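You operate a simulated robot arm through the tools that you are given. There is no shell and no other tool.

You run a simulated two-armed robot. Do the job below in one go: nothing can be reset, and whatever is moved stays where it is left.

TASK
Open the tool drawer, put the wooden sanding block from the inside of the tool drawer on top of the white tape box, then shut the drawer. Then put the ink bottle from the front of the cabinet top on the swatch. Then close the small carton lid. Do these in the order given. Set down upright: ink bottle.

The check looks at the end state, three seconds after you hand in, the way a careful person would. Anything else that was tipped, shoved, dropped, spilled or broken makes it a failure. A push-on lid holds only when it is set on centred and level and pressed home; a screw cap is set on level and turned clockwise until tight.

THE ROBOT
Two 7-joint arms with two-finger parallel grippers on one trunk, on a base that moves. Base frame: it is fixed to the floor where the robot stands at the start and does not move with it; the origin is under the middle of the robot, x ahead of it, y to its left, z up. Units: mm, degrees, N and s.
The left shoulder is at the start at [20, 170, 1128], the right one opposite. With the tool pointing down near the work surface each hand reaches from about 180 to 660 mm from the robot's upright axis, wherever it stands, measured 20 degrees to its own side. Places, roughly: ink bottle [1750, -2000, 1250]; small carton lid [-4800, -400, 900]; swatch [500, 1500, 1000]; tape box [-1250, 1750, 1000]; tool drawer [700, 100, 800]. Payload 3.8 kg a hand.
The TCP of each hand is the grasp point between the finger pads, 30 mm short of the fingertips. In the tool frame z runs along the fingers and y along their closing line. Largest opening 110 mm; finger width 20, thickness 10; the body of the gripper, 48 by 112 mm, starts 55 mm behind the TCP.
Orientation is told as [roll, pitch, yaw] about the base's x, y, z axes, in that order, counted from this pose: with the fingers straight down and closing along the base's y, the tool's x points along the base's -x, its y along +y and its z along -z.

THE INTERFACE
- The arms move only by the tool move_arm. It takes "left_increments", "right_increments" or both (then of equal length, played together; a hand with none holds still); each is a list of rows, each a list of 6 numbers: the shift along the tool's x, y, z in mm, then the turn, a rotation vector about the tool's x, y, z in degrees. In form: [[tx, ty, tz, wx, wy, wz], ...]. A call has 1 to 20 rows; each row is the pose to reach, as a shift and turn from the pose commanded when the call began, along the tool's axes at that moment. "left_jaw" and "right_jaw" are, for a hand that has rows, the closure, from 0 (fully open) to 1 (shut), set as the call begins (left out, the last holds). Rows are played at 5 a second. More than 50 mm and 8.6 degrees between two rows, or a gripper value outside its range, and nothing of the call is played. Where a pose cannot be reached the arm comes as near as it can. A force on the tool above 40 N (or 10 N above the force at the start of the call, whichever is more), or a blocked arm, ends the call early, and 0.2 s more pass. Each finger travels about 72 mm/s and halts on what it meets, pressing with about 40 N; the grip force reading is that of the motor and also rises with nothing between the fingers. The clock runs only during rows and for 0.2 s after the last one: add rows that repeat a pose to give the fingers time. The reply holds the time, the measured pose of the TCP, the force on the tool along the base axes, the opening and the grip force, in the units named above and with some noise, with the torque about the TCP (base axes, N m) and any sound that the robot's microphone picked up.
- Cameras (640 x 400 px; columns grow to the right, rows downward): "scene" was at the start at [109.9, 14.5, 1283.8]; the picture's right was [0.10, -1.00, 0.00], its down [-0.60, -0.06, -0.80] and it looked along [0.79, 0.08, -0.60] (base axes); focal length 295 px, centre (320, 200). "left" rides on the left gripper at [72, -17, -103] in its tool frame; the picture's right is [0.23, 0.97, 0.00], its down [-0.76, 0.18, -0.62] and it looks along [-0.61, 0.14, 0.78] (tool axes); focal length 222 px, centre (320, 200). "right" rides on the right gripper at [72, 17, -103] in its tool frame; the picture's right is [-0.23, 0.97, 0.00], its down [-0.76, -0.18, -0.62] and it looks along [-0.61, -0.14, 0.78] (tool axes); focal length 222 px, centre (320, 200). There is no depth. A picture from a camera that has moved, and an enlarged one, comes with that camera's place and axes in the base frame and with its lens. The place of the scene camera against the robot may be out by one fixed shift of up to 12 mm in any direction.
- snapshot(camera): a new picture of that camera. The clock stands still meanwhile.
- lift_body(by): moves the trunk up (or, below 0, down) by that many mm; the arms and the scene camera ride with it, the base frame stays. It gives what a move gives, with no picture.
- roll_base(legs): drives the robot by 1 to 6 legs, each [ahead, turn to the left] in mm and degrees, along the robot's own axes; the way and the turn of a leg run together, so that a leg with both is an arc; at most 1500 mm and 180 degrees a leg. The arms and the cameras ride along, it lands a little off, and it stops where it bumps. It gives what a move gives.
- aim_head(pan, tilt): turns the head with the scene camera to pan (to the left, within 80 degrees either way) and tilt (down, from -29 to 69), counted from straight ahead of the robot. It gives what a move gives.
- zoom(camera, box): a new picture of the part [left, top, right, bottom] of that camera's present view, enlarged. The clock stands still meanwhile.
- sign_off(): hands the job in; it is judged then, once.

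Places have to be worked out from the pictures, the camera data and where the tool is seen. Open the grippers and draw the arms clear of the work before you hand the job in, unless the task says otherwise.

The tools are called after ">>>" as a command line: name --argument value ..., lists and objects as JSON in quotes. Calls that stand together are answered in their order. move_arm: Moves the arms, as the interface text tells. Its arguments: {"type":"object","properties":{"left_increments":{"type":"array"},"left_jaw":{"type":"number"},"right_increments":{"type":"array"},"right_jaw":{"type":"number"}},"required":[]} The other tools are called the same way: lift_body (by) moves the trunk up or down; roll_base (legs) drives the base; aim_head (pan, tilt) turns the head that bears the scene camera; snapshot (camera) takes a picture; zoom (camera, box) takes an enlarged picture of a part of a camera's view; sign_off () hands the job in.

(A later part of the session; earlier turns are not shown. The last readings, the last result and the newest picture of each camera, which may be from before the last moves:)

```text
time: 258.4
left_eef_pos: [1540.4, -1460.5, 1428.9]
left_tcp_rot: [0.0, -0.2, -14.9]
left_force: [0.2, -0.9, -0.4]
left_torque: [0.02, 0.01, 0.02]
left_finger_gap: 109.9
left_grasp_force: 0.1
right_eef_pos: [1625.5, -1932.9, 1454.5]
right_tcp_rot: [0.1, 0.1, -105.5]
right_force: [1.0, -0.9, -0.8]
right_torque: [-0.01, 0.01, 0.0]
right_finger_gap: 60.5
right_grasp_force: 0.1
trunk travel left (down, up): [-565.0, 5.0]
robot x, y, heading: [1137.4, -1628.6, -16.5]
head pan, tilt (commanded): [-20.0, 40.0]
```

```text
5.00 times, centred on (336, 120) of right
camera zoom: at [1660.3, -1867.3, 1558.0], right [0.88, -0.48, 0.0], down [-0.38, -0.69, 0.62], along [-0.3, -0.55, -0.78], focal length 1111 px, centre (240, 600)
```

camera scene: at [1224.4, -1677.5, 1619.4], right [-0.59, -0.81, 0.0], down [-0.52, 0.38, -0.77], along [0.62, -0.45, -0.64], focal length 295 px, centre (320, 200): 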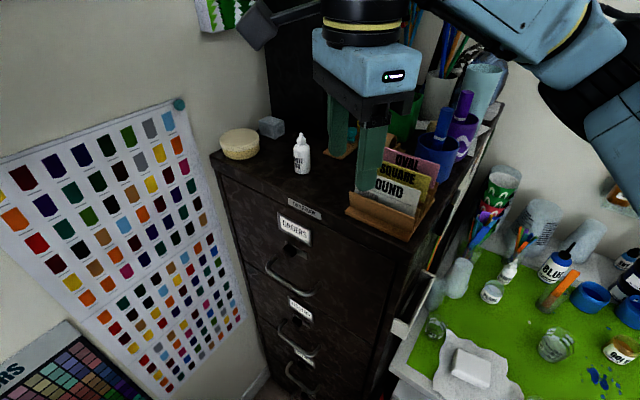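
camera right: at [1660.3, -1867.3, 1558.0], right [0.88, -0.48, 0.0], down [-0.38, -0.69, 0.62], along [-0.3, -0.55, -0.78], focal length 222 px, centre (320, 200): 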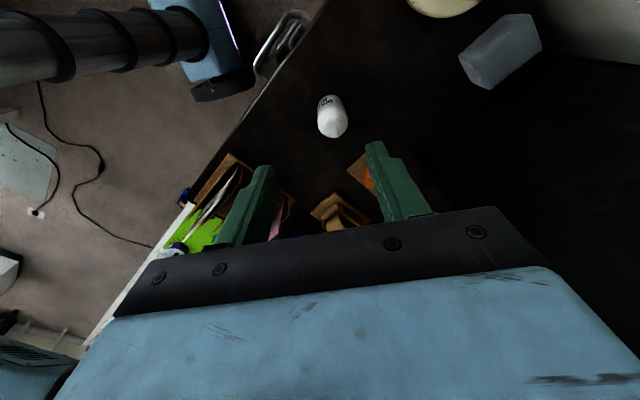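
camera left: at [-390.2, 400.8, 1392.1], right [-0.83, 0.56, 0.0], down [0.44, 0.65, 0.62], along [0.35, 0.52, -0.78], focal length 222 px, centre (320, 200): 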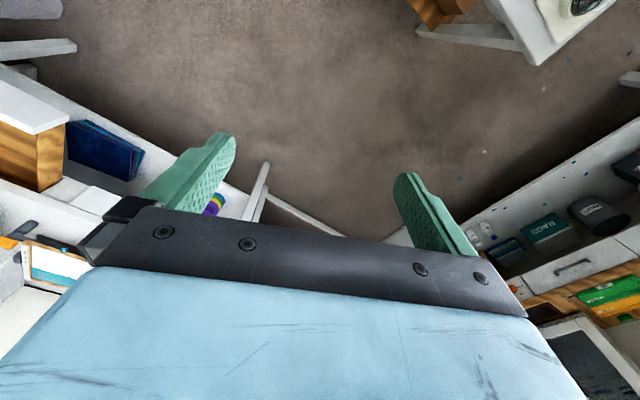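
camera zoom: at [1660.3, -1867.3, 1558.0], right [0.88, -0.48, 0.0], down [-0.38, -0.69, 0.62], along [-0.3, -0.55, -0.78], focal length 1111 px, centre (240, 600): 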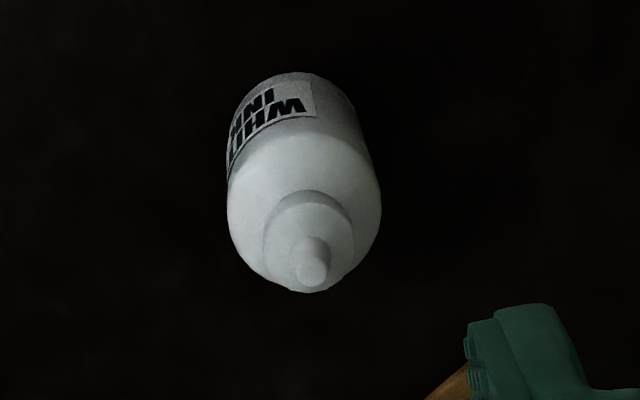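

Measured offset: the bottle is 12.4 mm further forward and 3.3 mm right of the axis. I correct and descend partially so the fingertips just straddle the tip, then verify.

>>> move_arm --right_increments '[[-3.3, 12.4, 0, 0, 0, 0], [-3.3, 12.4, 0, 0, 0, 0], [-3.3, 12.4, 30, 0, 0, 0], [-3.3, 12.4, 55, 0, 0, 0], [-3.3, 12.4, 70, 0, 0, 0], [-3.3, 12.4, 70, 0, 0, 0]]'

>>> snapshot --camera "right"

>>> zoom --camera "scene" --box '[220, 80, 420, 205]'

```text
time: 259.8
left_eef_pos: [1540.6, -1461.2, 1427.3]
left_tcp_rot: [0.0, -0.2, -14.9]
left_force: [0.0, 0.5, 0.9]
left_torque: [-0.01, -0.02, 0.0]
left_finger_gap: 109.9
left_grasp_force: 0.0
right_eef_pos: [1636.5, -1938.6, 1384.5]
right_tcp_rot: [0.1, 0.1, -105.5]
right_force: [0.3, -1.0, 0.2]
right_torque: [0.0, -0.01, 0.05]
right_finger_gap: 60.5
right_grasp_force: 0.0
trunk travel left (down, up): [-565.0, 5.0]
robot x, y, heading: [1134.7, -1629.8, -16.4]
head pan, tilt (commanded): [-20.0, 40.0]
```

```text
taken
camera right: at [1671.9, -1873.7, 1487.1], right [0.88, -0.48, 0.0], down [-0.38, -0.69, 0.62], along [-0.3, -0.55, -0.78], focal length 222 px, centre (320, 200)
```

right: 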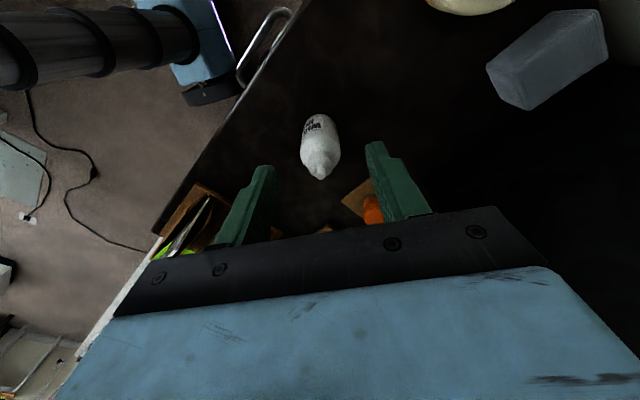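

```text
3.20 times, centred on (320, 142) of scene
camera zoom: at [1224.0, -1677.4, 1619.4], right [-0.59, -0.81, 0.0], down [-0.52, 0.38, -0.77], along [0.62, -0.45, -0.64], focal length 945 px, centre (320, 384)
```

zoom: 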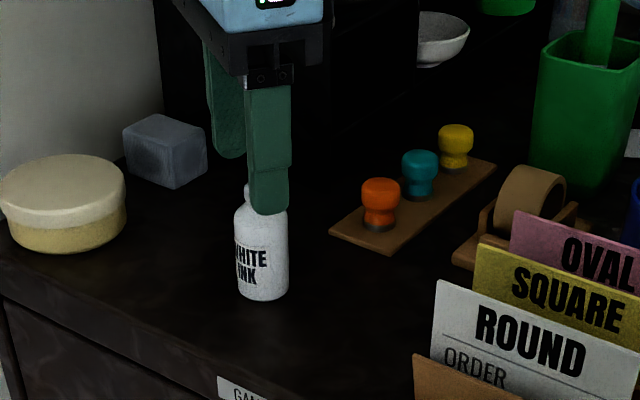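

The tip now projects exactly on the hand's axis. I descend 47 mm (fingertips ~12 mm above the cabinet top) and close gently.

>>> move_arm --right_increments '[[0, 0, 15, 0, 0, 0], [0, 0, 30, 0, 0, 0], [0, 0, 40, 0, 0, 0], [0, 0, 47, 0, 0, 0], [0, 0, 47, 0, 0, 0]]'

>>> zoom --camera "scene" --box '[220, 80, 420, 205]'

>>> snapshot --camera "right"

```text
time: 260.9
left_eef_pos: [1541.9, -1459.4, 1427.9]
left_tcp_rot: [0.0, -0.2, -15.0]
left_force: [0.3, 0.8, 0.2]
left_torque: [-0.01, 0.02, -0.01]
left_finger_gap: 110.0
left_grasp_force: 0.0
right_eef_pos: [1636.5, -1939.8, 1336.7]
right_tcp_rot: [0.0, 0.2, -105.5]
right_force: [0.2, 0.0, 0.3]
right_torque: [-0.01, -0.04, -0.02]
right_finger_gap: 60.5
right_grasp_force: 0.0
trunk travel left (down, up): [-565.0, 5.0]
robot x, y, heading: [1130.8, -1625.7, -16.5]
head pan, tilt (commanded): [-20.0, 40.0]
```

```text
3.20 times, centred on (320, 142) of scene
camera zoom: at [1223.8, -1677.4, 1619.4], right [-0.59, -0.81, 0.0], down [-0.52, 0.38, -0.77], along [0.62, -0.45, -0.64], focal length 945 px, centre (320, 384)
```

zoom: 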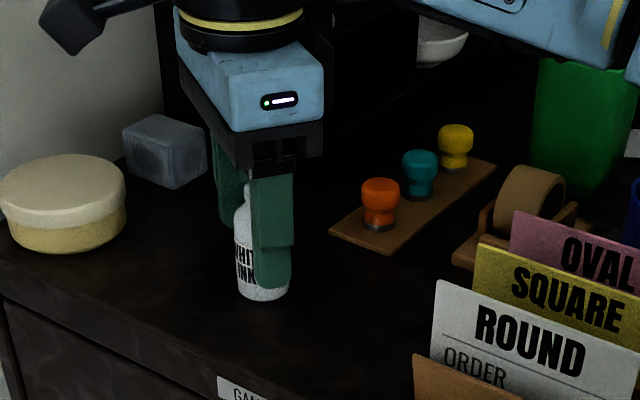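

```text
taken
camera right: at [1671.3, -1873.8, 1439.8], right [0.88, -0.48, 0.0], down [-0.38, -0.69, 0.62], along [-0.3, -0.55, -0.78], focal length 222 px, centre (320, 200)
```

right: 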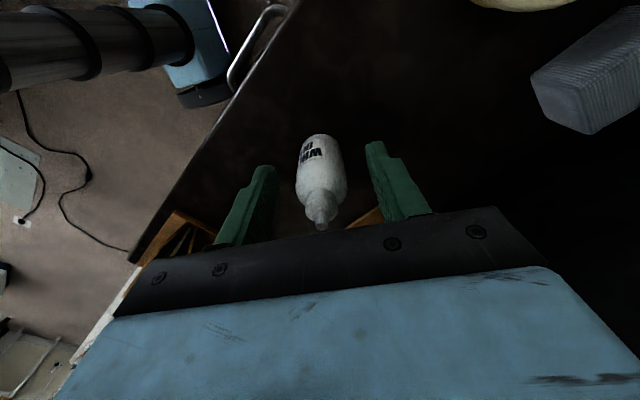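

The bottle is centred between the fingers with no contact. I close on it.

>>> move_arm --right_increments '[[0, 0, 0, 0, 0, 0], [0, 0, 0, 0, 0, 0], [0, 0, 0, 0, 0, 0], [0, 0, 0, 0, 0, 0]]' --right_jaw 0.85

>>> move_arm --right_increments '[[0, 0, -5, 0, 0, 0], [0, 0, -15, 0, 0, 0], [0, 0, -15, 0, 0, 0]]'

>>> zoom --camera "scene" --box '[220, 80, 420, 205]'

```text
time: 261.9
left_eef_pos: [1540.7, -1459.1, 1429.0]
left_tcp_rot: [0.0, -0.1, -14.9]
left_force: [0.0, 0.2, 0.4]
left_torque: [0.01, 0.01, -0.01]
left_finger_gap: 110.0
left_grasp_force: 0.1
right_eef_pos: [1635.9, -1939.8, 1336.4]
right_tcp_rot: [0.1, 0.1, -105.5]
right_force: [-0.8, 0.0, -0.1]
right_torque: [0.0, 0.03, -0.01]
right_finger_gap: 29.4
right_grasp_force: 40.2
trunk travel left (down, up): [-565.0, 5.0]
robot x, y, heading: [1133.9, -1628.8, -16.2]
head pan, tilt (commanded): [-20.0, 40.0]
```

```text
time: 262.8
left_eef_pos: [1540.0, -1460.1, 1427.7]
left_tcp_rot: [0.0, -0.2, -14.8]
left_force: [-0.6, -0.9, -0.3]
left_torque: [0.0, 0.01, 0.0]
left_finger_gap: 110.0
left_grasp_force: 0.1
right_eef_pos: [1636.1, -1940.1, 1351.4]
right_tcp_rot: [0.0, 0.1, -105.4]
right_force: [0.9, 0.5, -0.3]
right_torque: [0.01, -0.02, 0.05]
right_finger_gap: 29.4
right_grasp_force: 40.5
trunk travel left (down, up): [-565.0, 5.0]
robot x, y, heading: [1133.5, -1630.1, -16.7]
head pan, tilt (commanded): [-20.0, 40.0]
```

```text
3.20 times, centred on (320, 142) of scene
camera zoom: at [1224.0, -1677.6, 1619.4], right [-0.59, -0.81, 0.0], down [-0.52, 0.38, -0.77], along [0.62, -0.45, -0.64], focal length 945 px, centre (320, 384)
```

zoom: 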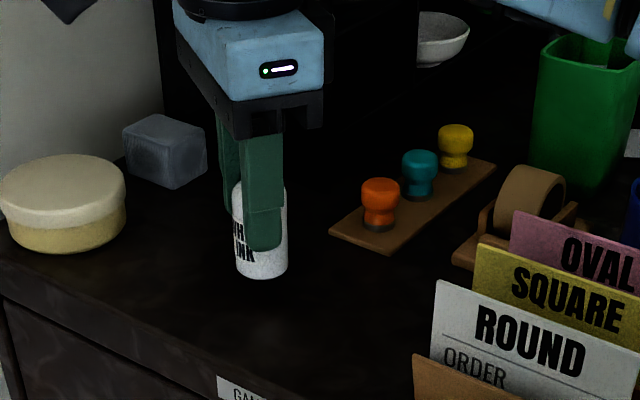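

The ink bottle is lifted upright (29.4 mm grip). I raise it further, then draw the hand back over the safe path.

>>> move_arm --right_increments '[[0, 0, -30, 0, 0, 0], [0, 0, -65, 0, 0, 0], [0, 0, -105, 0, 0, 0], [0, -30, -110, 0, 0, 0], [2, -70, -110, 0, 0, 0], [3, -110, -110, 0, 0, 0], [4, -150, -110, 0, 0, 0], [5, -190, -110, 0, 0, 0], [6, -222, -110, 0, 0, 0], [6, -222, -110, 0, 0, 0]]'

>>> snapshot --camera "right"

>>> snapshot --camera "scene"

```text
time: 264.9
left_eef_pos: [1542.4, -1460.5, 1428.6]
left_tcp_rot: [0.0, -0.1, -14.8]
left_force: [0.0, -0.2, -0.2]
left_torque: [-0.04, 0.01, 0.02]
left_finger_gap: 109.7
left_grasp_force: 0.1
right_eef_pos: [1424.1, -1874.5, 1462.5]
right_tcp_rot: [0.0, 0.1, -105.6]
right_force: [0.2, 0.4, -1.4]
right_torque: [-0.04, 0.0, 0.01]
right_finger_gap: 29.4
right_grasp_force: 39.7
trunk travel left (down, up): [-565.0, 5.0]
robot x, y, heading: [1135.2, -1625.4, -16.5]
head pan, tilt (commanded): [-20.0, 40.0]
```

```text
taken
camera right: at [1459.4, -1809.4, 1566.0], right [0.88, -0.48, 0.0], down [-0.38, -0.69, 0.62], along [-0.3, -0.55, -0.78], focal length 222 px, centre (320, 200)
```

right: 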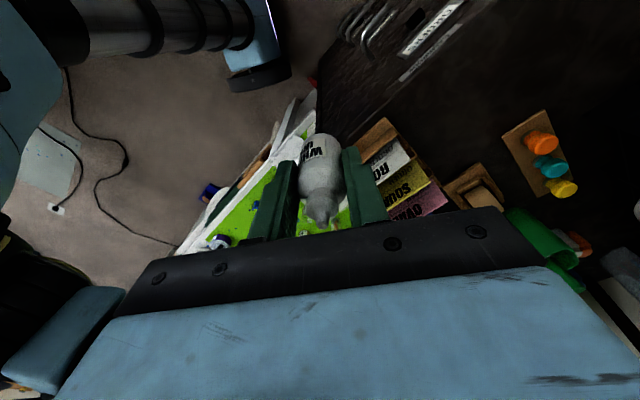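

```text
taken
camera scene: at [1224.5, -1677.6, 1619.4], right [-0.59, -0.81, 0.0], down [-0.52, 0.38, -0.77], along [0.62, -0.45, -0.64], focal length 295 px, centre (320, 200)
```

scene: 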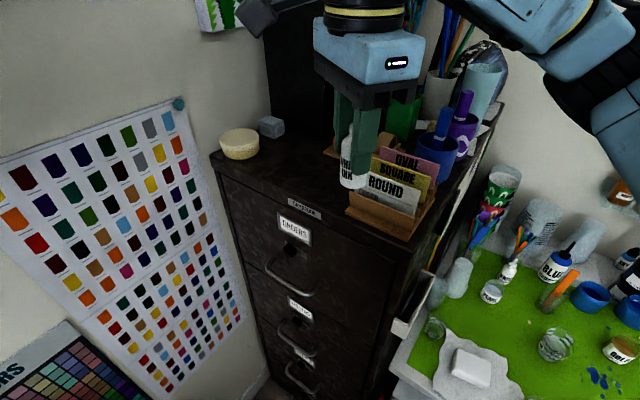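

The bottle is secure and upright. I back out the same way: reverse 310 mm, straighten, and reverse down the aisle.

>>> roll_base --legs '[[-310, 0], [0, 39.7], [-1340, 0]]'

>>> aim_head --pan 0 --tilt 30

>>> snapshot --camera "scene"

```text
time: 275.2
left_eef_pos: [-192.7, -1676.1, 1428.0]
left_tcp_rot: [0.0, -0.2, 24.2]
left_force: [-0.1, -0.3, 0.2]
left_torque: [-0.01, -0.02, 0.01]
left_finger_gap: 110.1
left_grasp_force: 0.1
right_eef_pos: [-23.0, -2072.1, 1462.8]
right_tcp_rot: [0.0, 0.1, -66.6]
right_force: [0.7, 0.0, -0.5]
right_torque: [0.02, 0.01, 0.02]
right_finger_gap: 30.3
right_grasp_force: 40.1
trunk travel left (down, up): [-565.0, 5.0]
robot x, y, heading: [-408.5, -2063.6, 22.7]
head pan, tilt (commanded): [-20.0, 40.0]
```

```text
time: 276.1
left_eef_pos: [-193.4, -1675.6, 1426.9]
left_tcp_rot: [0.0, -0.2, 24.2]
left_force: [-0.1, -0.6, 0.7]
left_torque: [-0.02, -0.01, 0.01]
left_finger_gap: 110.2
left_grasp_force: 0.2
right_eef_pos: [-21.6, -2071.6, 1462.7]
right_tcp_rot: [0.1, 0.0, -66.4]
right_force: [-0.3, -0.7, -0.3]
right_torque: [-0.01, -0.01, -0.02]
right_finger_gap: 29.9
right_grasp_force: 40.5
trunk travel left (down, up): [-565.0, 5.0]
robot x, y, heading: [-406.2, -2062.6, 22.9]
head pan, tilt (commanded): [0.0, 30.0]
```

```text
taken
camera scene: at [-299.8, -2014.2, 1634.7], right [0.38, -0.92, 0.0], down [-0.46, -0.19, -0.87], along [0.8, 0.33, -0.5], focal length 295 px, centre (320, 200)
```

scene: 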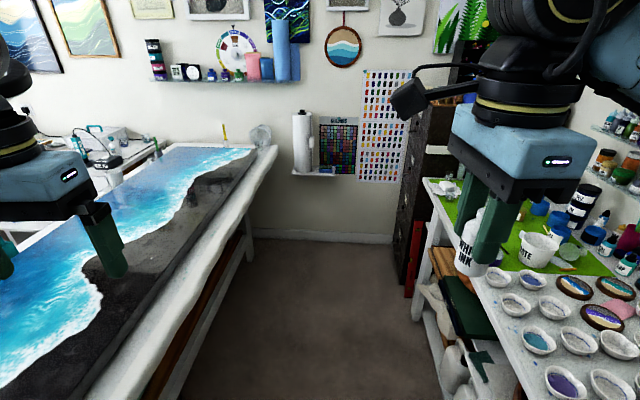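

I straighten, reverse out of the aisle past the outlet, and turn left to head back up the room.

>>> roll_base --legs '[[0, -5.2], [-1200, 0], [0, 45], [0, 45]]'

>>> snapshot --camera "scene"

```text
time: 286.8
left_eef_pos: [-1923.0, -2176.0, 1428.5]
left_tcp_rot: [0.0, -0.1, 108.9]
left_force: [-0.2, 0.4, -0.1]
left_torque: [-0.02, -0.02, 0.02]
left_finger_gap: 110.0
left_grasp_force: 0.0
right_eef_pos: [-1513.6, -2042.9, 1463.2]
right_tcp_rot: [0.1, 0.1, 18.2]
right_force: [-0.2, -0.1, 0.5]
right_torque: [-0.03, -0.02, 0.02]
right_finger_gap: 30.1
right_grasp_force: 39.9
trunk travel left (down, up): [-565.0, 5.0]
robot x, y, heading: [-1555.7, -2425.4, 107.4]
head pan, tilt (commanded): [0.0, 30.0]
```

```text
taken
camera scene: at [-1588.2, -2311.0, 1634.8], right [0.95, 0.3, 0.0], down [0.15, -0.48, -0.87], along [-0.26, 0.83, -0.5], focal length 295 px, centre (320, 200)
```

scene: 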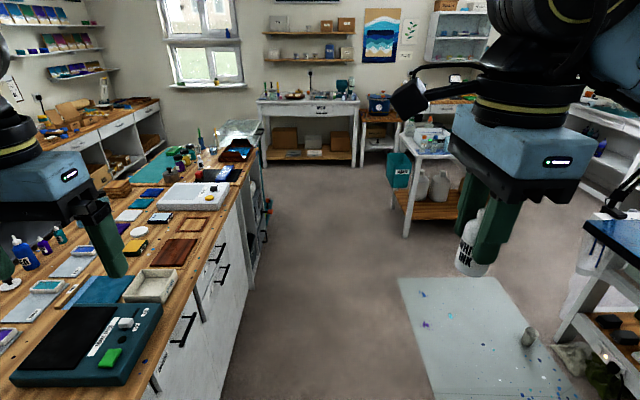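

I drive up to the corridor between island and river table and turn right to face along it.

>>> roll_base --legs '[[1000, 0], [826, 0], [0, -45], [0, -44.8]]'

>>> snapshot --camera "scene"

```text
time: 300.1
left_eef_pos: [-1840.0, -314.4, 1427.8]
left_tcp_rot: [0.0, -0.1, 18.1]
left_force: [0.1, -0.1, 0.1]
left_torque: [0.0, 0.0, 0.01]
left_finger_gap: 109.8
left_grasp_force: 0.0
right_eef_pos: [-1713.3, -726.4, 1462.8]
right_tcp_rot: [0.1, 0.1, -72.6]
right_force: [-0.1, 0.1, -1.1]
right_torque: [-0.03, -0.01, 0.02]
right_finger_gap: 29.7
right_grasp_force: 40.1
trunk travel left (down, up): [-565.0, 5.0]
robot x, y, heading: [-2094.0, -672.7, 16.6]
head pan, tilt (commanded): [0.0, 30.0]
```

```text
taken
camera scene: at [-1983.5, -638.8, 1634.8], right [0.28, -0.96, 0.0], down [-0.48, -0.14, -0.87], along [0.83, 0.25, -0.5], focal length 295 px, centre (320, 200)
```

scene: 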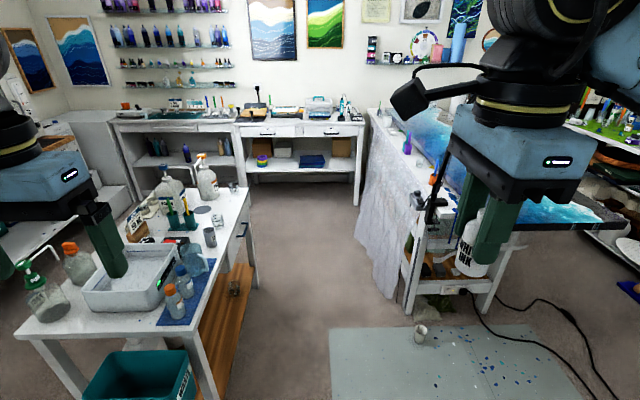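

The corridor ahead is clear. I drive back along it to the main aisle and turn left toward the desk with the swatch.

>>> roll_base --legs '[[0, 1.0], [1030, 0], [1030, 0], [0, 45], [0, 45]]'

>>> aim_head --pan -35 --tilt 25

>>> snapshot --camera "scene"

```text
time: 314.8
left_eef_pos: [-506.1, 185.3, 1428.7]
left_tcp_rot: [0.1, -0.2, 109.1]
left_force: [0.3, 1.1, -0.9]
left_torque: [0.0, 0.0, -0.03]
left_finger_gap: 109.9
left_grasp_force: 0.0
right_eef_pos: [-97.0, 318.8, 1462.5]
right_tcp_rot: [0.0, 0.1, 18.4]
right_force: [-0.3, -0.9, -0.3]
right_torque: [-0.03, -0.05, 0.0]
right_finger_gap: 30.0
right_grasp_force: 39.6
trunk travel left (down, up): [-565.0, 5.0]
robot x, y, heading: [-136.7, -62.0, 107.6]
head pan, tilt (commanded): [0.0, 30.0]
```

```text
time: 315.8
left_eef_pos: [-507.5, 184.9, 1428.1]
left_tcp_rot: [-0.1, -0.3, 109.0]
left_force: [-0.1, -0.9, -0.3]
left_torque: [0.0, -0.01, 0.0]
left_finger_gap: 110.2
left_grasp_force: 0.1
right_eef_pos: [-95.7, 316.6, 1462.6]
right_tcp_rot: [0.1, 0.0, 18.4]
right_force: [-0.5, -0.8, 0.5]
right_torque: [-0.01, 0.01, 0.02]
right_finger_gap: 30.0
right_grasp_force: 39.8
trunk travel left (down, up): [-565.0, 5.0]
robot x, y, heading: [-136.9, -61.8, 107.6]
head pan, tilt (commanded): [-35.0, 25.0]
```

```text
taken
camera scene: at [-116.4, 52.0, 1642.7], right [0.95, -0.3, 0.0], down [-0.13, -0.4, -0.91], along [0.27, 0.86, -0.42], focal length 295 px, centre (320, 200)
```

scene: 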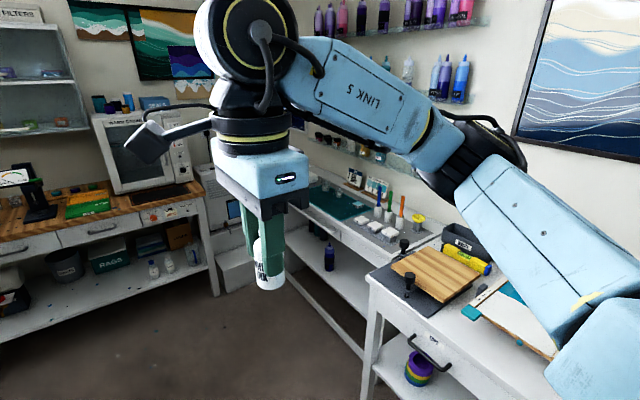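

I drive 1050 mm up the aisle and look at the desk to find the swatch.

>>> roll_base --legs '[[1050, 0]]'

>>> aim_head --pan -60 --tilt 35

>>> snapshot --camera "scene"

```text
time: 321.2
left_eef_pos: [-821.1, 1177.2, 1428.0]
left_tcp_rot: [-0.1, -0.2, 109.1]
left_force: [-0.1, -0.9, 0.3]
left_torque: [0.0, 0.01, -0.01]
left_finger_gap: 110.1
left_grasp_force: 0.0
right_eef_pos: [-412.3, 1312.0, 1462.4]
right_tcp_rot: [0.1, 0.1, 18.4]
right_force: [-0.2, 0.3, -0.7]
right_torque: [-0.01, -0.04, -0.01]
right_finger_gap: 30.1
right_grasp_force: 40.3
trunk travel left (down, up): [-565.0, 5.0]
robot x, y, heading: [-453.7, 936.8, 107.6]
head pan, tilt (commanded): [-35.0, 25.0]
```

```text
time: 322.1
left_eef_pos: [-820.4, 1177.3, 1428.6]
left_tcp_rot: [0.0, -0.2, 109.2]
left_force: [0.1, 0.3, 0.3]
left_torque: [0.0, -0.01, -0.05]
left_finger_gap: 110.1
left_grasp_force: 0.0
right_eef_pos: [-411.2, 1312.4, 1464.0]
right_tcp_rot: [0.1, 0.0, 18.4]
right_force: [0.1, 0.3, -1.3]
right_torque: [-0.02, 0.0, 0.02]
right_finger_gap: 29.9
right_grasp_force: 39.9
trunk travel left (down, up): [-565.0, 5.0]
robot x, y, heading: [-452.2, 935.2, 107.5]
head pan, tilt (commanded): [-60.0, 35.0]
```

```text
taken
camera scene: at [-399.0, 1023.5, 1627.0], right [0.74, -0.67, 0.0], down [-0.39, -0.42, -0.82], along [0.55, 0.61, -0.57], focal length 295 px, centre (320, 200)
```

scene: 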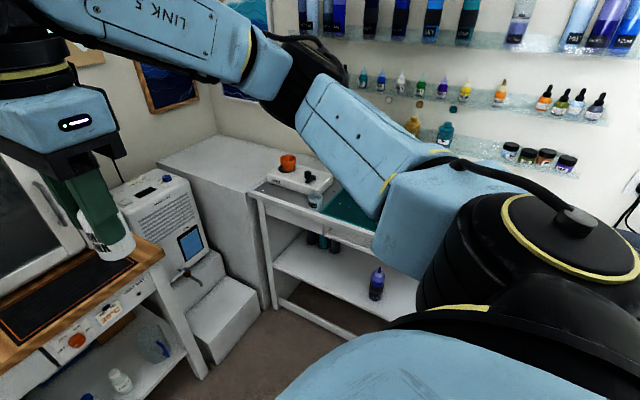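

The arm blocks the view; I go 400 mm further and turn right to face the desk squarely.

>>> roll_base --legs '[[400, 0], [0, -45], [0, -45]]'

>>> aim_head --pan -15 --tilt 30

>>> snapshot --camera "scene"

```text
time: 328.6
left_eef_pos: [-330.8, 1681.0, 1427.5]
left_tcp_rot: [0.1, -0.2, 19.5]
left_force: [-0.8, 0.9, -0.9]
left_torque: [-0.01, 0.0, 0.01]
left_finger_gap: 110.0
left_grasp_force: 0.0
right_eef_pos: [-194.6, 1272.3, 1463.4]
right_tcp_rot: [0.2, 0.1, -71.3]
right_force: [-0.7, 0.4, -0.2]
right_torque: [0.03, 0.02, 0.0]
right_finger_gap: 30.2
right_grasp_force: 39.8
trunk travel left (down, up): [-565.0, 5.0]
robot x, y, heading: [-571.2, 1315.0, 18.2]
head pan, tilt (commanded): [-60.0, 35.0]
```

```text
time: 329.8
left_eef_pos: [-331.2, 1680.7, 1428.3]
left_tcp_rot: [0.0, -0.2, 19.5]
left_force: [-0.4, -0.6, 0.8]
left_torque: [0.05, 0.0, -0.02]
left_finger_gap: 109.8
left_grasp_force: 0.0
right_eef_pos: [-194.2, 1272.4, 1463.1]
right_tcp_rot: [0.1, 0.1, -71.2]
right_force: [0.0, -0.7, 0.8]
right_torque: [0.02, -0.01, 0.02]
right_finger_gap: 29.7
right_grasp_force: 40.0
trunk travel left (down, up): [-565.0, 5.0]
robot x, y, heading: [-573.3, 1313.6, 18.0]
head pan, tilt (commanded): [-15.0, 30.0]
```

```text
taken
camera scene: at [-461.2, 1329.8, 1634.8], right [0.05, -1.0, 0.0], down [-0.5, -0.03, -0.87], along [0.86, 0.04, -0.5], focal length 295 px, centre (320, 200)
```

scene: 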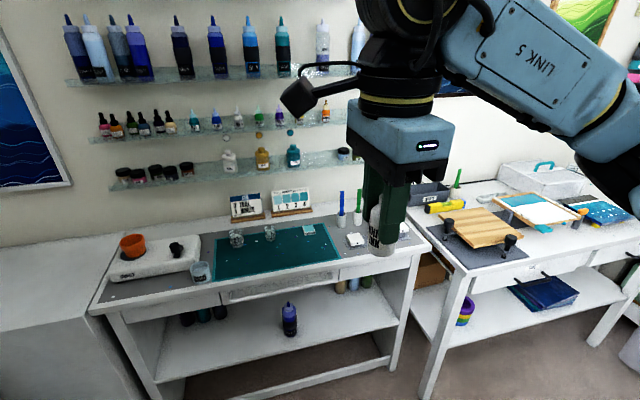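

I see the desk with a green cutting mat and a small light-teal square on it, plus upright cards. I zoom in to identify the swatch.

>>> zoom --camera "scene" --box '[190, 170, 350, 270]'

>>> zoom --camera "scene" --box '[80, 210, 240, 310]'

>>> zoom --camera "scene" --box '[320, 170, 480, 270]'

```text
4.00 times, centred on (270, 220) of scene
camera zoom: at [-461.2, 1329.8, 1634.8], right [0.05, -1.0, 0.0], down [-0.5, -0.03, -0.87], along [0.86, 0.04, -0.5], focal length 1182 px, centre (520, 120)
```

zoom: 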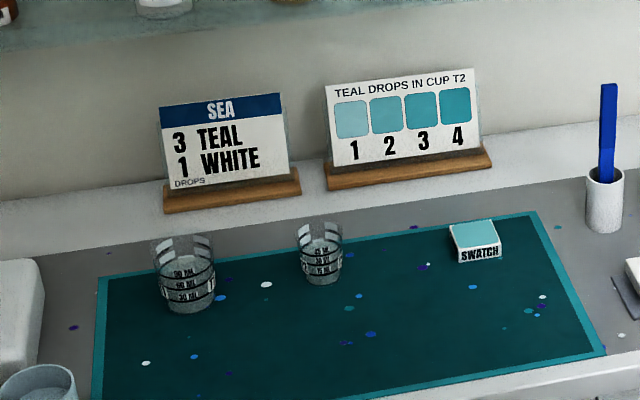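

```text
4.00 times, centred on (160, 260) of scene
camera zoom: at [-461.2, 1329.8, 1634.8], right [0.05, -1.0, 0.0], down [-0.5, -0.03, -0.87], along [0.86, 0.04, -0.5], focal length 1182 px, centre (960, -40)
```

zoom: 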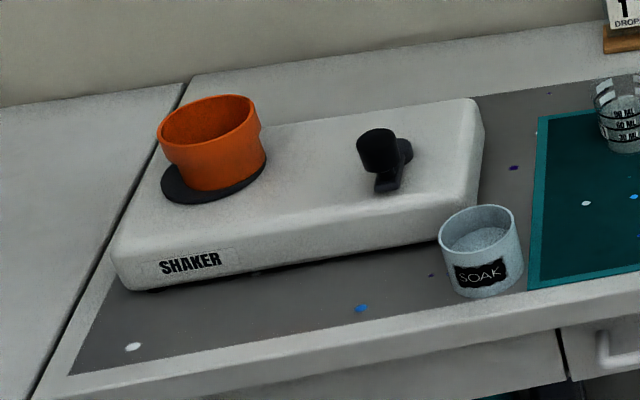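

```text
4.00 times, centred on (400, 220) of scene
camera zoom: at [-461.2, 1329.8, 1634.8], right [0.05, -1.0, 0.0], down [-0.5, -0.03, -0.87], along [0.86, 0.04, -0.5], focal length 1182 px, centre (0, 120)
```

zoom: 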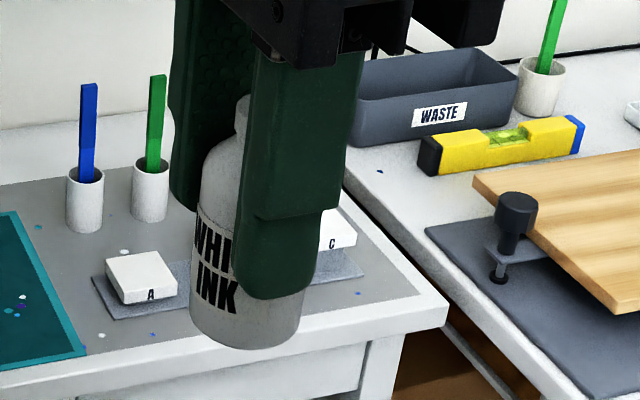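

The "SWATCH" is a small block (~40 mm square) on the green mat, near [545, 1431] with its top around z≈910. I drive 520 mm ahead to bring it within reach, then lower the trunk 340 mm.

>>> roll_base --legs '[[520, 0]]'

>>> aim_head --pan -15 --tilt 45

>>> snapshot --camera "scene"

>>> snapshot --camera "right"

```text
time: 332.8
left_eef_pos: [167.8, 1842.3, 1427.8]
left_tcp_rot: [0.0, -0.2, 19.5]
left_force: [0.1, -0.3, 0.0]
left_torque: [0.03, 0.01, -0.01]
left_finger_gap: 110.0
left_grasp_force: 0.1
right_eef_pos: [302.9, 1434.0, 1462.1]
right_tcp_rot: [0.1, 0.0, -71.1]
right_force: [-0.6, 0.9, -0.7]
right_torque: [-0.02, 0.0, -0.03]
right_finger_gap: 29.7
right_grasp_force: 39.9
trunk travel left (down, up): [-565.0, 5.0]
robot x, y, heading: [-75.3, 1473.1, 17.9]
head pan, tilt (commanded): [-15.0, 30.0]
```

```text
time: 333.6
left_eef_pos: [167.0, 1842.5, 1428.9]
left_tcp_rot: [0.0, -0.2, 19.6]
left_force: [-0.2, 0.5, -0.1]
left_torque: [0.02, 0.0, -0.02]
left_finger_gap: 109.9
left_grasp_force: 0.0
right_eef_pos: [302.9, 1433.9, 1463.0]
right_tcp_rot: [0.1, 0.2, -71.2]
right_force: [-0.6, 0.0, 0.0]
right_torque: [0.01, 0.0, 0.04]
right_finger_gap: 29.7
right_grasp_force: 39.7
trunk travel left (down, up): [-565.0, 5.0]
robot x, y, heading: [-74.3, 1474.1, 17.9]
head pan, tilt (commanded): [-15.0, 45.0]
```

```text
taken
camera scene: at [27.0, 1490.6, 1612.2], right [0.05, -1.0, 0.0], down [-0.71, -0.04, -0.71], along [0.71, 0.04, -0.71], focal length 295 px, centre (320, 200)
```

scene: 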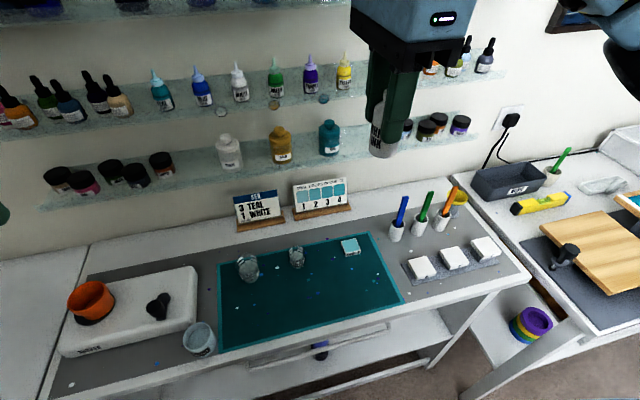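

```text
taken
camera right: at [295.9, 1507.7, 1566.3], right [1.0, 0.1, 0.0], down [0.08, -0.78, 0.62], along [0.06, -0.62, -0.78], focal length 222 px, centre (320, 200)
```

right: 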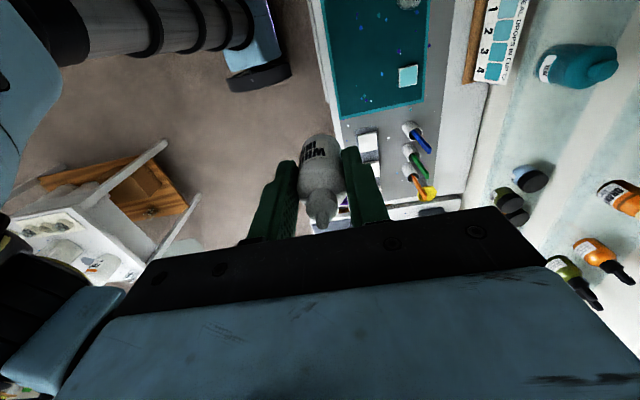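

Both cameras see the swatch. I zoom both to triangulate it.

>>> zoom --camera "scene" --box '[310, 220, 390, 270]'

>>> zoom --camera "right" --box '[368, 50, 448, 100]'

```text
8.00 times, centred on (350, 245) of scene
camera zoom: at [27.0, 1490.6, 1612.2], right [0.05, -1.0, 0.0], down [-0.71, -0.04, -0.71], along [0.71, 0.04, -0.71], focal length 2363 px, centre (80, -160)
```

zoom: 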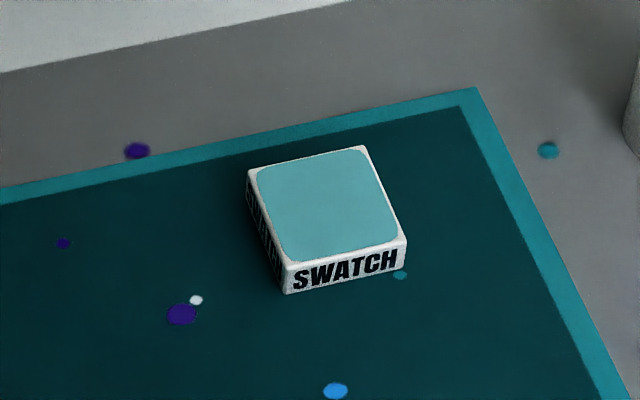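

```text
8.00 times, centred on (408, 75) of right
camera zoom: at [295.9, 1507.7, 1566.3], right [1.0, 0.1, 0.0], down [0.08, -0.78, 0.62], along [0.06, -0.62, -0.78], focal length 1777 px, centre (-384, 1200)
```

zoom: 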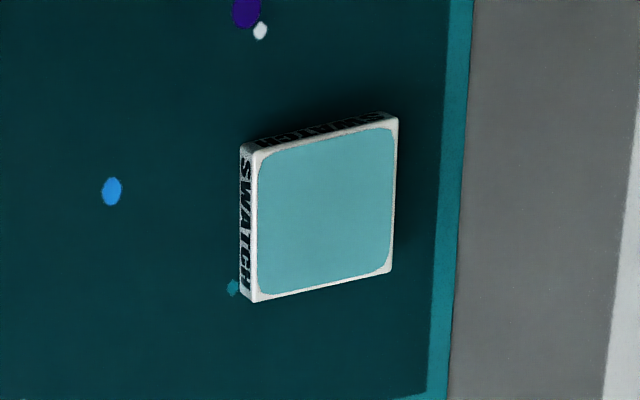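

Triangulated swatch top centre ≈ [534, 1425, 925], about 43 mm square. I lower the trunk 340 mm here over the desk's front edge, then carry the bottle above the swatch.

>>> lift_body --by -340

>>> move_arm --right_increments '[[-16, 43, 0, 0, 0, 0], [-33, 86, 0, 0, 0, 0], [-50, 130, 0, 0, 0, 0], [-66, 173, 0, 0, 0, 0], [-83, 216, 0, 0, 0, 0], [-83, 216, 0, 0, 0, 0]]'

>>> snapshot --camera "right"

>>> snapshot --camera "scene"

```text
time: 336.9
left_eef_pos: [166.9, 1843.3, 1087.7]
left_tcp_rot: [0.0, -0.2, 19.6]
left_force: [0.2, 0.1, -0.7]
left_torque: [-0.01, 0.0, -0.01]
left_finger_gap: 110.1
left_grasp_force: 0.0
right_eef_pos: [303.7, 1433.0, 1122.6]
right_tcp_rot: [0.1, 0.1, -71.1]
right_force: [-0.2, 0.8, -1.4]
right_torque: [0.0, 0.02, 0.03]
right_finger_gap: 29.8
right_grasp_force: 40.1
trunk travel left (down, up): [-225.0, 345.0]
robot x, y, heading: [-74.1, 1472.2, 17.9]
head pan, tilt (commanded): [-15.0, 45.0]
```

```text
time: 338.3
left_eef_pos: [165.4, 1841.2, 1089.3]
left_tcp_rot: [0.0, -0.1, 19.5]
left_force: [-1.3, 0.8, -0.1]
left_torque: [0.03, -0.03, -0.01]
left_finger_gap: 109.9
left_grasp_force: 0.1
right_eef_pos: [534.5, 1423.5, 1124.1]
right_tcp_rot: [0.2, 0.0, -71.1]
right_force: [-1.0, -0.7, -0.5]
right_torque: [-0.01, 0.02, -0.01]
right_finger_gap: 30.1
right_grasp_force: 40.2
trunk travel left (down, up): [-225.0, 345.0]
robot x, y, heading: [-79.9, 1470.2, 18.1]
head pan, tilt (commanded): [-15.0, 45.0]
```

```text
taken
camera right: at [527.5, 1497.8, 1226.4], right [0.99, 0.1, 0.0], down [0.08, -0.78, 0.62], along [0.06, -0.62, -0.78], focal length 222 px, centre (320, 200)
```

right: 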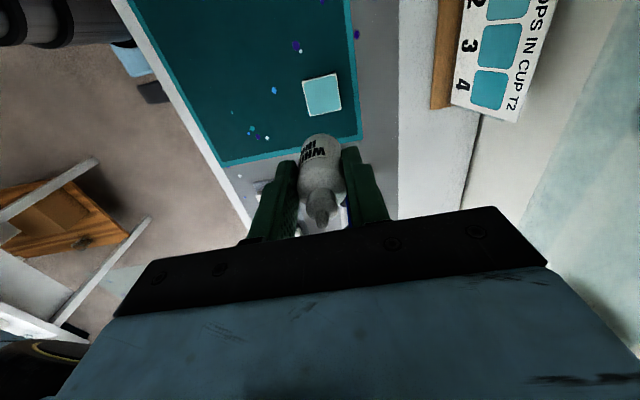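

```text
taken
camera scene: at [26.7, 1490.2, 1272.2], right [0.05, -1.0, 0.0], down [-0.71, -0.04, -0.71], along [0.71, 0.04, -0.71], focal length 295 px, centre (320, 200)
```

scene: 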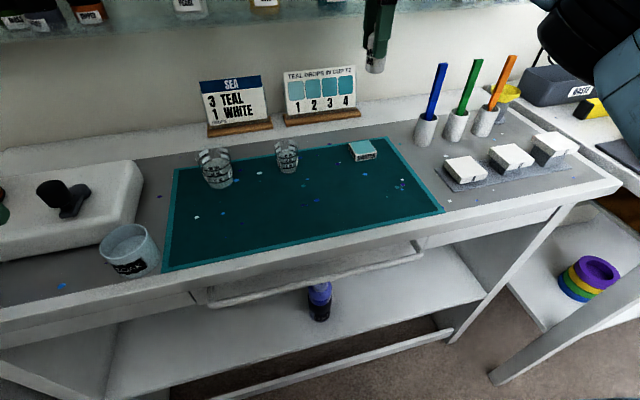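

I re-measure the swatch from the new heights with both cameras.

>>> zoom --camera "right" --box '[280, 65, 376, 125]'

>>> zoom --camera "scene" --box '[322, 125, 402, 175]'

```text
6.67 times, centred on (328, 95) of right
camera zoom: at [527.5, 1497.8, 1226.4], right [0.99, 0.1, 0.0], down [0.08, -0.78, 0.62], along [0.06, -0.62, -0.78], focal length 1481 px, centre (267, 900)
```

zoom: 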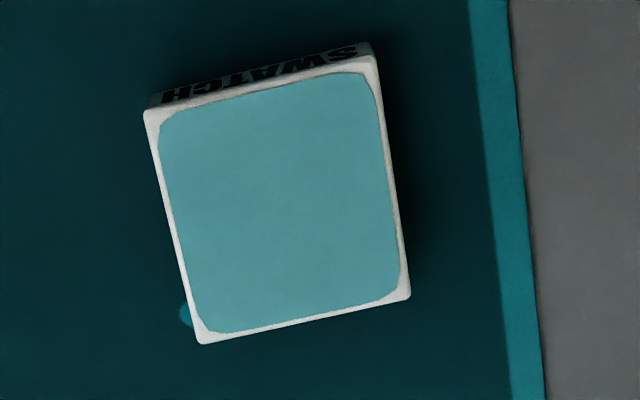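

```text
8.00 times, centred on (362, 150) of scene
camera zoom: at [26.7, 1490.2, 1272.2], right [0.05, -1.0, 0.0], down [-0.71, -0.04, -0.71], along [0.71, 0.04, -0.71], focal length 2363 px, centre (-16, 600)
```

zoom: 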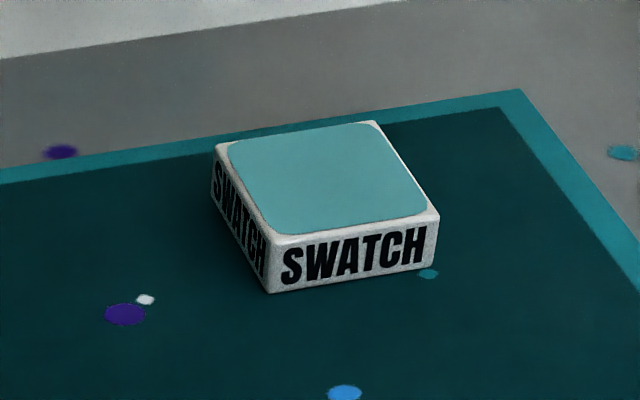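

Wrist and scene triangulations agree: swatch top centre ≈ [539.5, 1422, 913], 46 mm square. I fine-shift and descend to ~40 mm above it, then look again.

>>> move_arm --right_increments '[[-3, 4.2, 0, 0, 0, 0], [-3, 4.2, 40, 0, 0, 0], [-3, 4.2, 80, 0, 0, 0], [-3, 4.2, 115, 0, 0, 0], [-3, 4.2, 130, 0, 0, 0], [-3, 4.2, 130, 0, 0, 0]]'

>>> snapshot --camera "right"

>>> zoom --camera "scene" --box '[282, 95, 442, 195]'

```text
time: 339.7
left_eef_pos: [166.5, 1841.2, 1088.1]
left_tcp_rot: [-0.1, -0.3, 19.4]
left_force: [0.3, -0.3, 0.0]
left_torque: [0.03, 0.0, 0.02]
left_finger_gap: 109.8
left_grasp_force: 0.1
right_eef_pos: [540.0, 1423.7, 993.3]
right_tcp_rot: [0.0, 0.0, -71.2]
right_force: [0.3, -0.8, -0.2]
right_torque: [-0.02, 0.01, -0.04]
right_finger_gap: 29.9
right_grasp_force: 39.9
trunk travel left (down, up): [-225.0, 345.0]
robot x, y, heading: [-75.2, 1470.8, 17.9]
head pan, tilt (commanded): [-15.0, 45.0]
```

```text
taken
camera right: at [532.2, 1497.8, 1096.5], right [1.0, 0.1, 0.0], down [0.08, -0.78, 0.62], along [0.06, -0.62, -0.78], focal length 222 px, centre (320, 200)
```

right: 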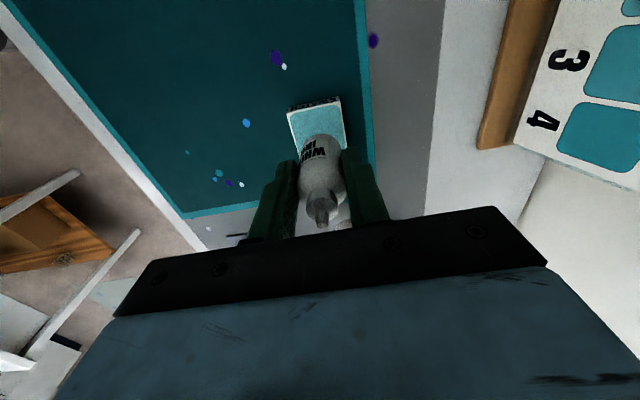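

```text
4.00 times, centred on (362, 145) of scene
camera zoom: at [26.9, 1490.5, 1272.2], right [0.05, -1.0, 0.0], down [-0.71, -0.04, -0.71], along [0.71, 0.04, -0.71], focal length 1182 px, centre (152, 420)
```

zoom: 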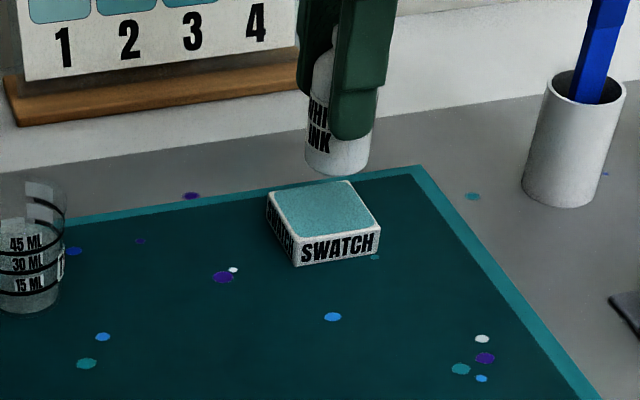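

Bottle and swatch are nearly aligned; averaging both views I shift 2 mm left and 3 mm forward, then descend to just above the swatch.

>>> move_arm --right_increments '[[1.7, 2.8, 0, 0, 0, 0], [1.7, 2.8, 10, 0, 0, 0], [1.7, 2.8, 20, 0, 0, 0], [1.7, 2.8, 26, 0, 0, 0], [1.7, 2.8, 26, 0, 0, 0]]'

>>> zoom --camera "scene" --box '[322, 115, 402, 165]'

>>> zoom --camera "right" --box '[260, 80, 388, 160]'

```text
time: 340.9
left_eef_pos: [166.2, 1842.6, 1089.5]
left_tcp_rot: [-0.1, -0.1, 19.5]
left_force: [0.2, 0.4, 0.2]
left_torque: [0.03, 0.0, 0.01]
left_finger_gap: 109.8
left_grasp_force: 0.1
right_eef_pos: [542.8, 1425.7, 967.9]
right_tcp_rot: [0.2, 0.1, -71.2]
right_force: [0.3, -0.2, -0.5]
right_torque: [0.0, -0.03, 0.04]
right_finger_gap: 29.9
right_grasp_force: 40.4
trunk travel left (down, up): [-225.0, 345.0]
robot x, y, heading: [-78.1, 1476.3, 18.1]
head pan, tilt (commanded): [-15.0, 45.0]
```

```text
8.00 times, centred on (362, 140) of scene
camera zoom: at [26.9, 1490.6, 1272.2], right [0.05, -1.0, 0.0], down [-0.71, -0.04, -0.71], along [0.71, 0.04, -0.71], focal length 2363 px, centre (-16, 680)
```

zoom: 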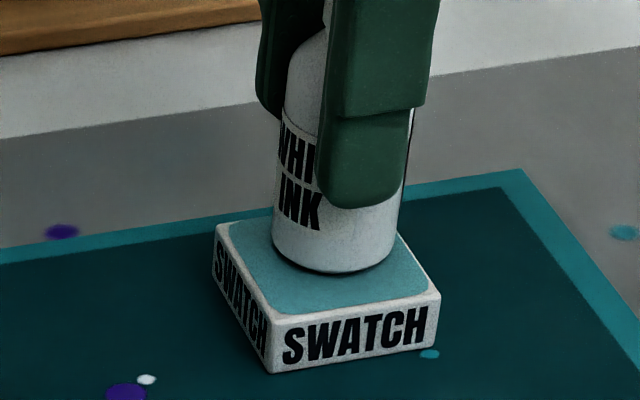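

```text
5.00 times, centred on (324, 120) of right
camera zoom: at [534.6, 1500.0, 1070.5], right [1.0, 0.1, 0.0], down [0.08, -0.78, 0.62], along [0.06, -0.62, -0.78], focal length 1111 px, centre (300, 600)
```

zoom: 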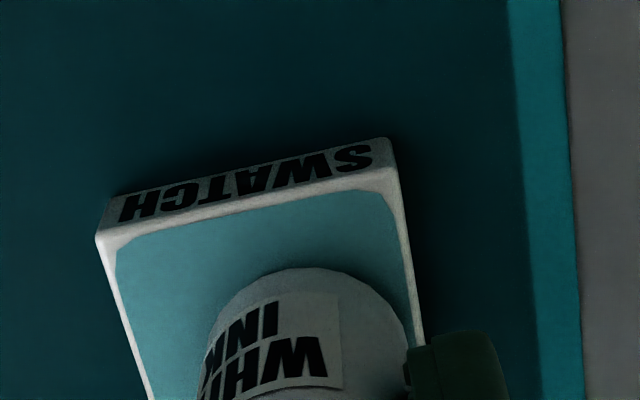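

Two views bracket the alignment within ±3 mm (8 mm margin all round), so I keep this position and lower in small steps to contact.

>>> move_arm --right_increments '[[0, 0, 3, 0, 0, 0], [0, 0, 6, 0, 0, 0], [0, 0, 6, 0, 0, 0]]'

>>> zoom --camera "scene" --box '[322, 115, 402, 165]'

```text
time: 341.7
left_eef_pos: [165.1, 1841.1, 1088.5]
left_tcp_rot: [-0.1, -0.3, 19.5]
left_force: [1.5, -0.2, -0.6]
left_torque: [0.0, 0.04, -0.01]
left_finger_gap: 109.8
left_grasp_force: 0.1
right_eef_pos: [542.7, 1425.8, 964.6]
right_tcp_rot: [0.6, 0.1, -71.3]
right_force: [3.8, -3.4, 27.3]
right_torque: [-0.35, -0.15, 0.03]
right_finger_gap: 29.9
right_grasp_force: 40.4
trunk travel left (down, up): [-225.0, 345.0]
robot x, y, heading: [-76.7, 1471.3, 17.7]
head pan, tilt (commanded): [-15.0, 45.0]
```

```text
8.00 times, centred on (362, 140) of scene
camera zoom: at [25.0, 1490.4, 1272.6], right [0.05, -1.0, 0.0], down [-0.7, -0.04, -0.71], along [0.71, 0.04, -0.71], focal length 2363 px, centre (-16, 680)
```

zoom: 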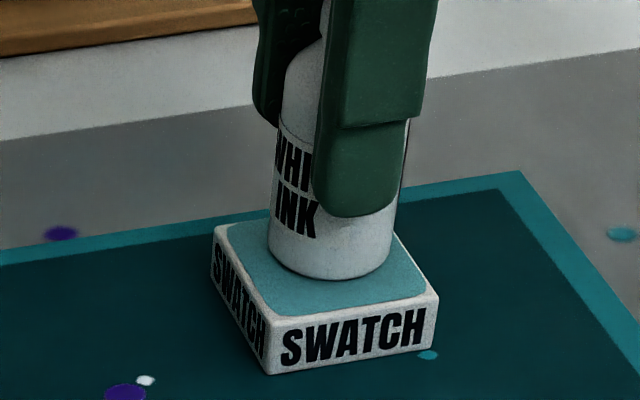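

Contact at TCP z≈964.6 (27 N, a little firm). Measured from the image the bottle is ~4 mm too far forward and ~2.5 mm right of centre, so I lift 8 mm, re-centre and set down more gently.

>>> move_arm --right_increments '[[0, 0, -5, 0, 0, 0], [0, 0, -9, 0, 0, 0], [2.5, -4, -9, 0, 0, 0], [2.5, -4, -9, 0, 0, 0]]'

>>> zoom --camera "right" --box '[260, 80, 388, 160]'

>>> zoom --camera "scene" --box '[322, 115, 402, 165]'

```text
time: 342.7
left_eef_pos: [166.7, 1841.9, 1088.1]
left_tcp_rot: [-0.1, -0.2, 19.5]
left_force: [-0.4, 0.2, 0.4]
left_torque: [-0.01, 0.03, 0.05]
left_finger_gap: 109.9
left_grasp_force: 0.1
right_eef_pos: [536.5, 1426.6, 970.1]
right_tcp_rot: [0.0, 0.2, -71.2]
right_force: [0.1, -0.7, 0.1]
right_torque: [-0.01, 0.01, 0.01]
right_finger_gap: 29.8
right_grasp_force: 39.4
trunk travel left (down, up): [-225.0, 345.0]
robot x, y, heading: [-79.0, 1474.1, 18.0]
head pan, tilt (commanded): [-15.0, 45.0]
```

```text
5.00 times, centred on (324, 120) of right
camera zoom: at [529.8, 1501.6, 1072.9], right [1.0, 0.1, 0.0], down [0.08, -0.78, 0.62], along [0.06, -0.62, -0.78], focal length 1111 px, centre (300, 600)
```

zoom: 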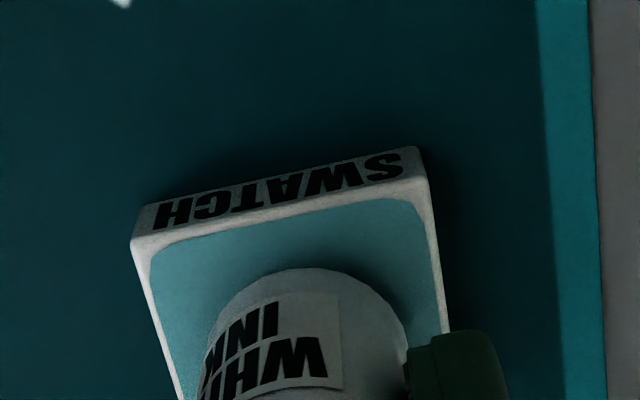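

```text
8.00 times, centred on (362, 140) of scene
camera zoom: at [27.0, 1490.5, 1272.1], right [0.05, -1.0, 0.0], down [-0.71, -0.04, -0.71], along [0.71, 0.04, -0.71], focal length 2363 px, centre (-16, 680)
```

zoom: 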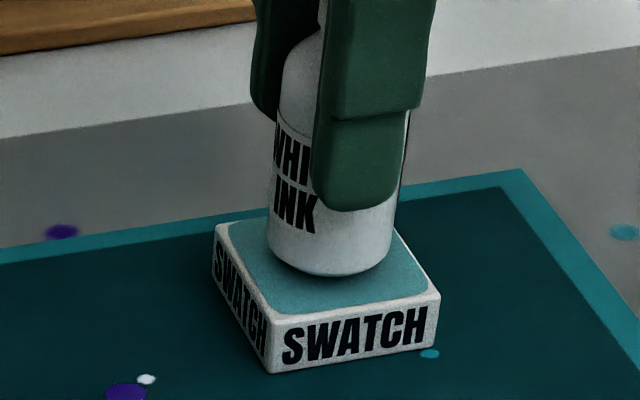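

Now both views put the bottle within ~2 mm of the swatch centre. I lower gently to contact.

>>> move_arm --right_increments '[[0, 0, 2.5, 0, 0, 0], [0, 0, 4.5, 0, 0, 0], [0, 0, 4.5, 0, 0, 0]]'

>>> move_arm --right_increments '[[0, 0, 1, 0, 0, 0], [0, 0, 1, 0, 0, 0]]'

```text
time: 343.5
left_eef_pos: [165.5, 1842.8, 1088.7]
left_tcp_rot: [0.0, -0.2, 19.5]
left_force: [0.1, -0.2, 0.0]
left_torque: [0.03, -0.03, 0.0]
left_finger_gap: 109.8
left_grasp_force: 0.1
right_eef_pos: [536.5, 1427.4, 965.6]
right_tcp_rot: [0.2, 0.1, -71.1]
right_force: [-0.2, 0.4, 0.4]
right_torque: [-0.02, -0.01, -0.02]
right_finger_gap: 30.0
right_grasp_force: 40.0
trunk travel left (down, up): [-225.0, 345.0]
robot x, y, heading: [-76.0, 1474.7, 17.8]
head pan, tilt (commanded): [-15.0, 45.0]
```

```text
time: 344.1
left_eef_pos: [166.7, 1842.6, 1088.7]
left_tcp_rot: [-0.1, -0.2, 19.5]
left_force: [0.4, 0.5, 0.5]
left_torque: [-0.01, -0.01, 0.04]
left_finger_gap: 110.0
left_grasp_force: 0.0
right_eef_pos: [538.3, 1426.8, 966.5]
right_tcp_rot: [0.2, 0.2, -71.3]
right_force: [1.9, 0.2, 6.5]
right_torque: [-0.09, -0.07, 0.03]
right_finger_gap: 30.0
right_grasp_force: 39.8
trunk travel left (down, up): [-225.0, 345.0]
robot x, y, heading: [-76.8, 1472.9, 17.8]
head pan, tilt (commanded): [-15.0, 45.0]
```

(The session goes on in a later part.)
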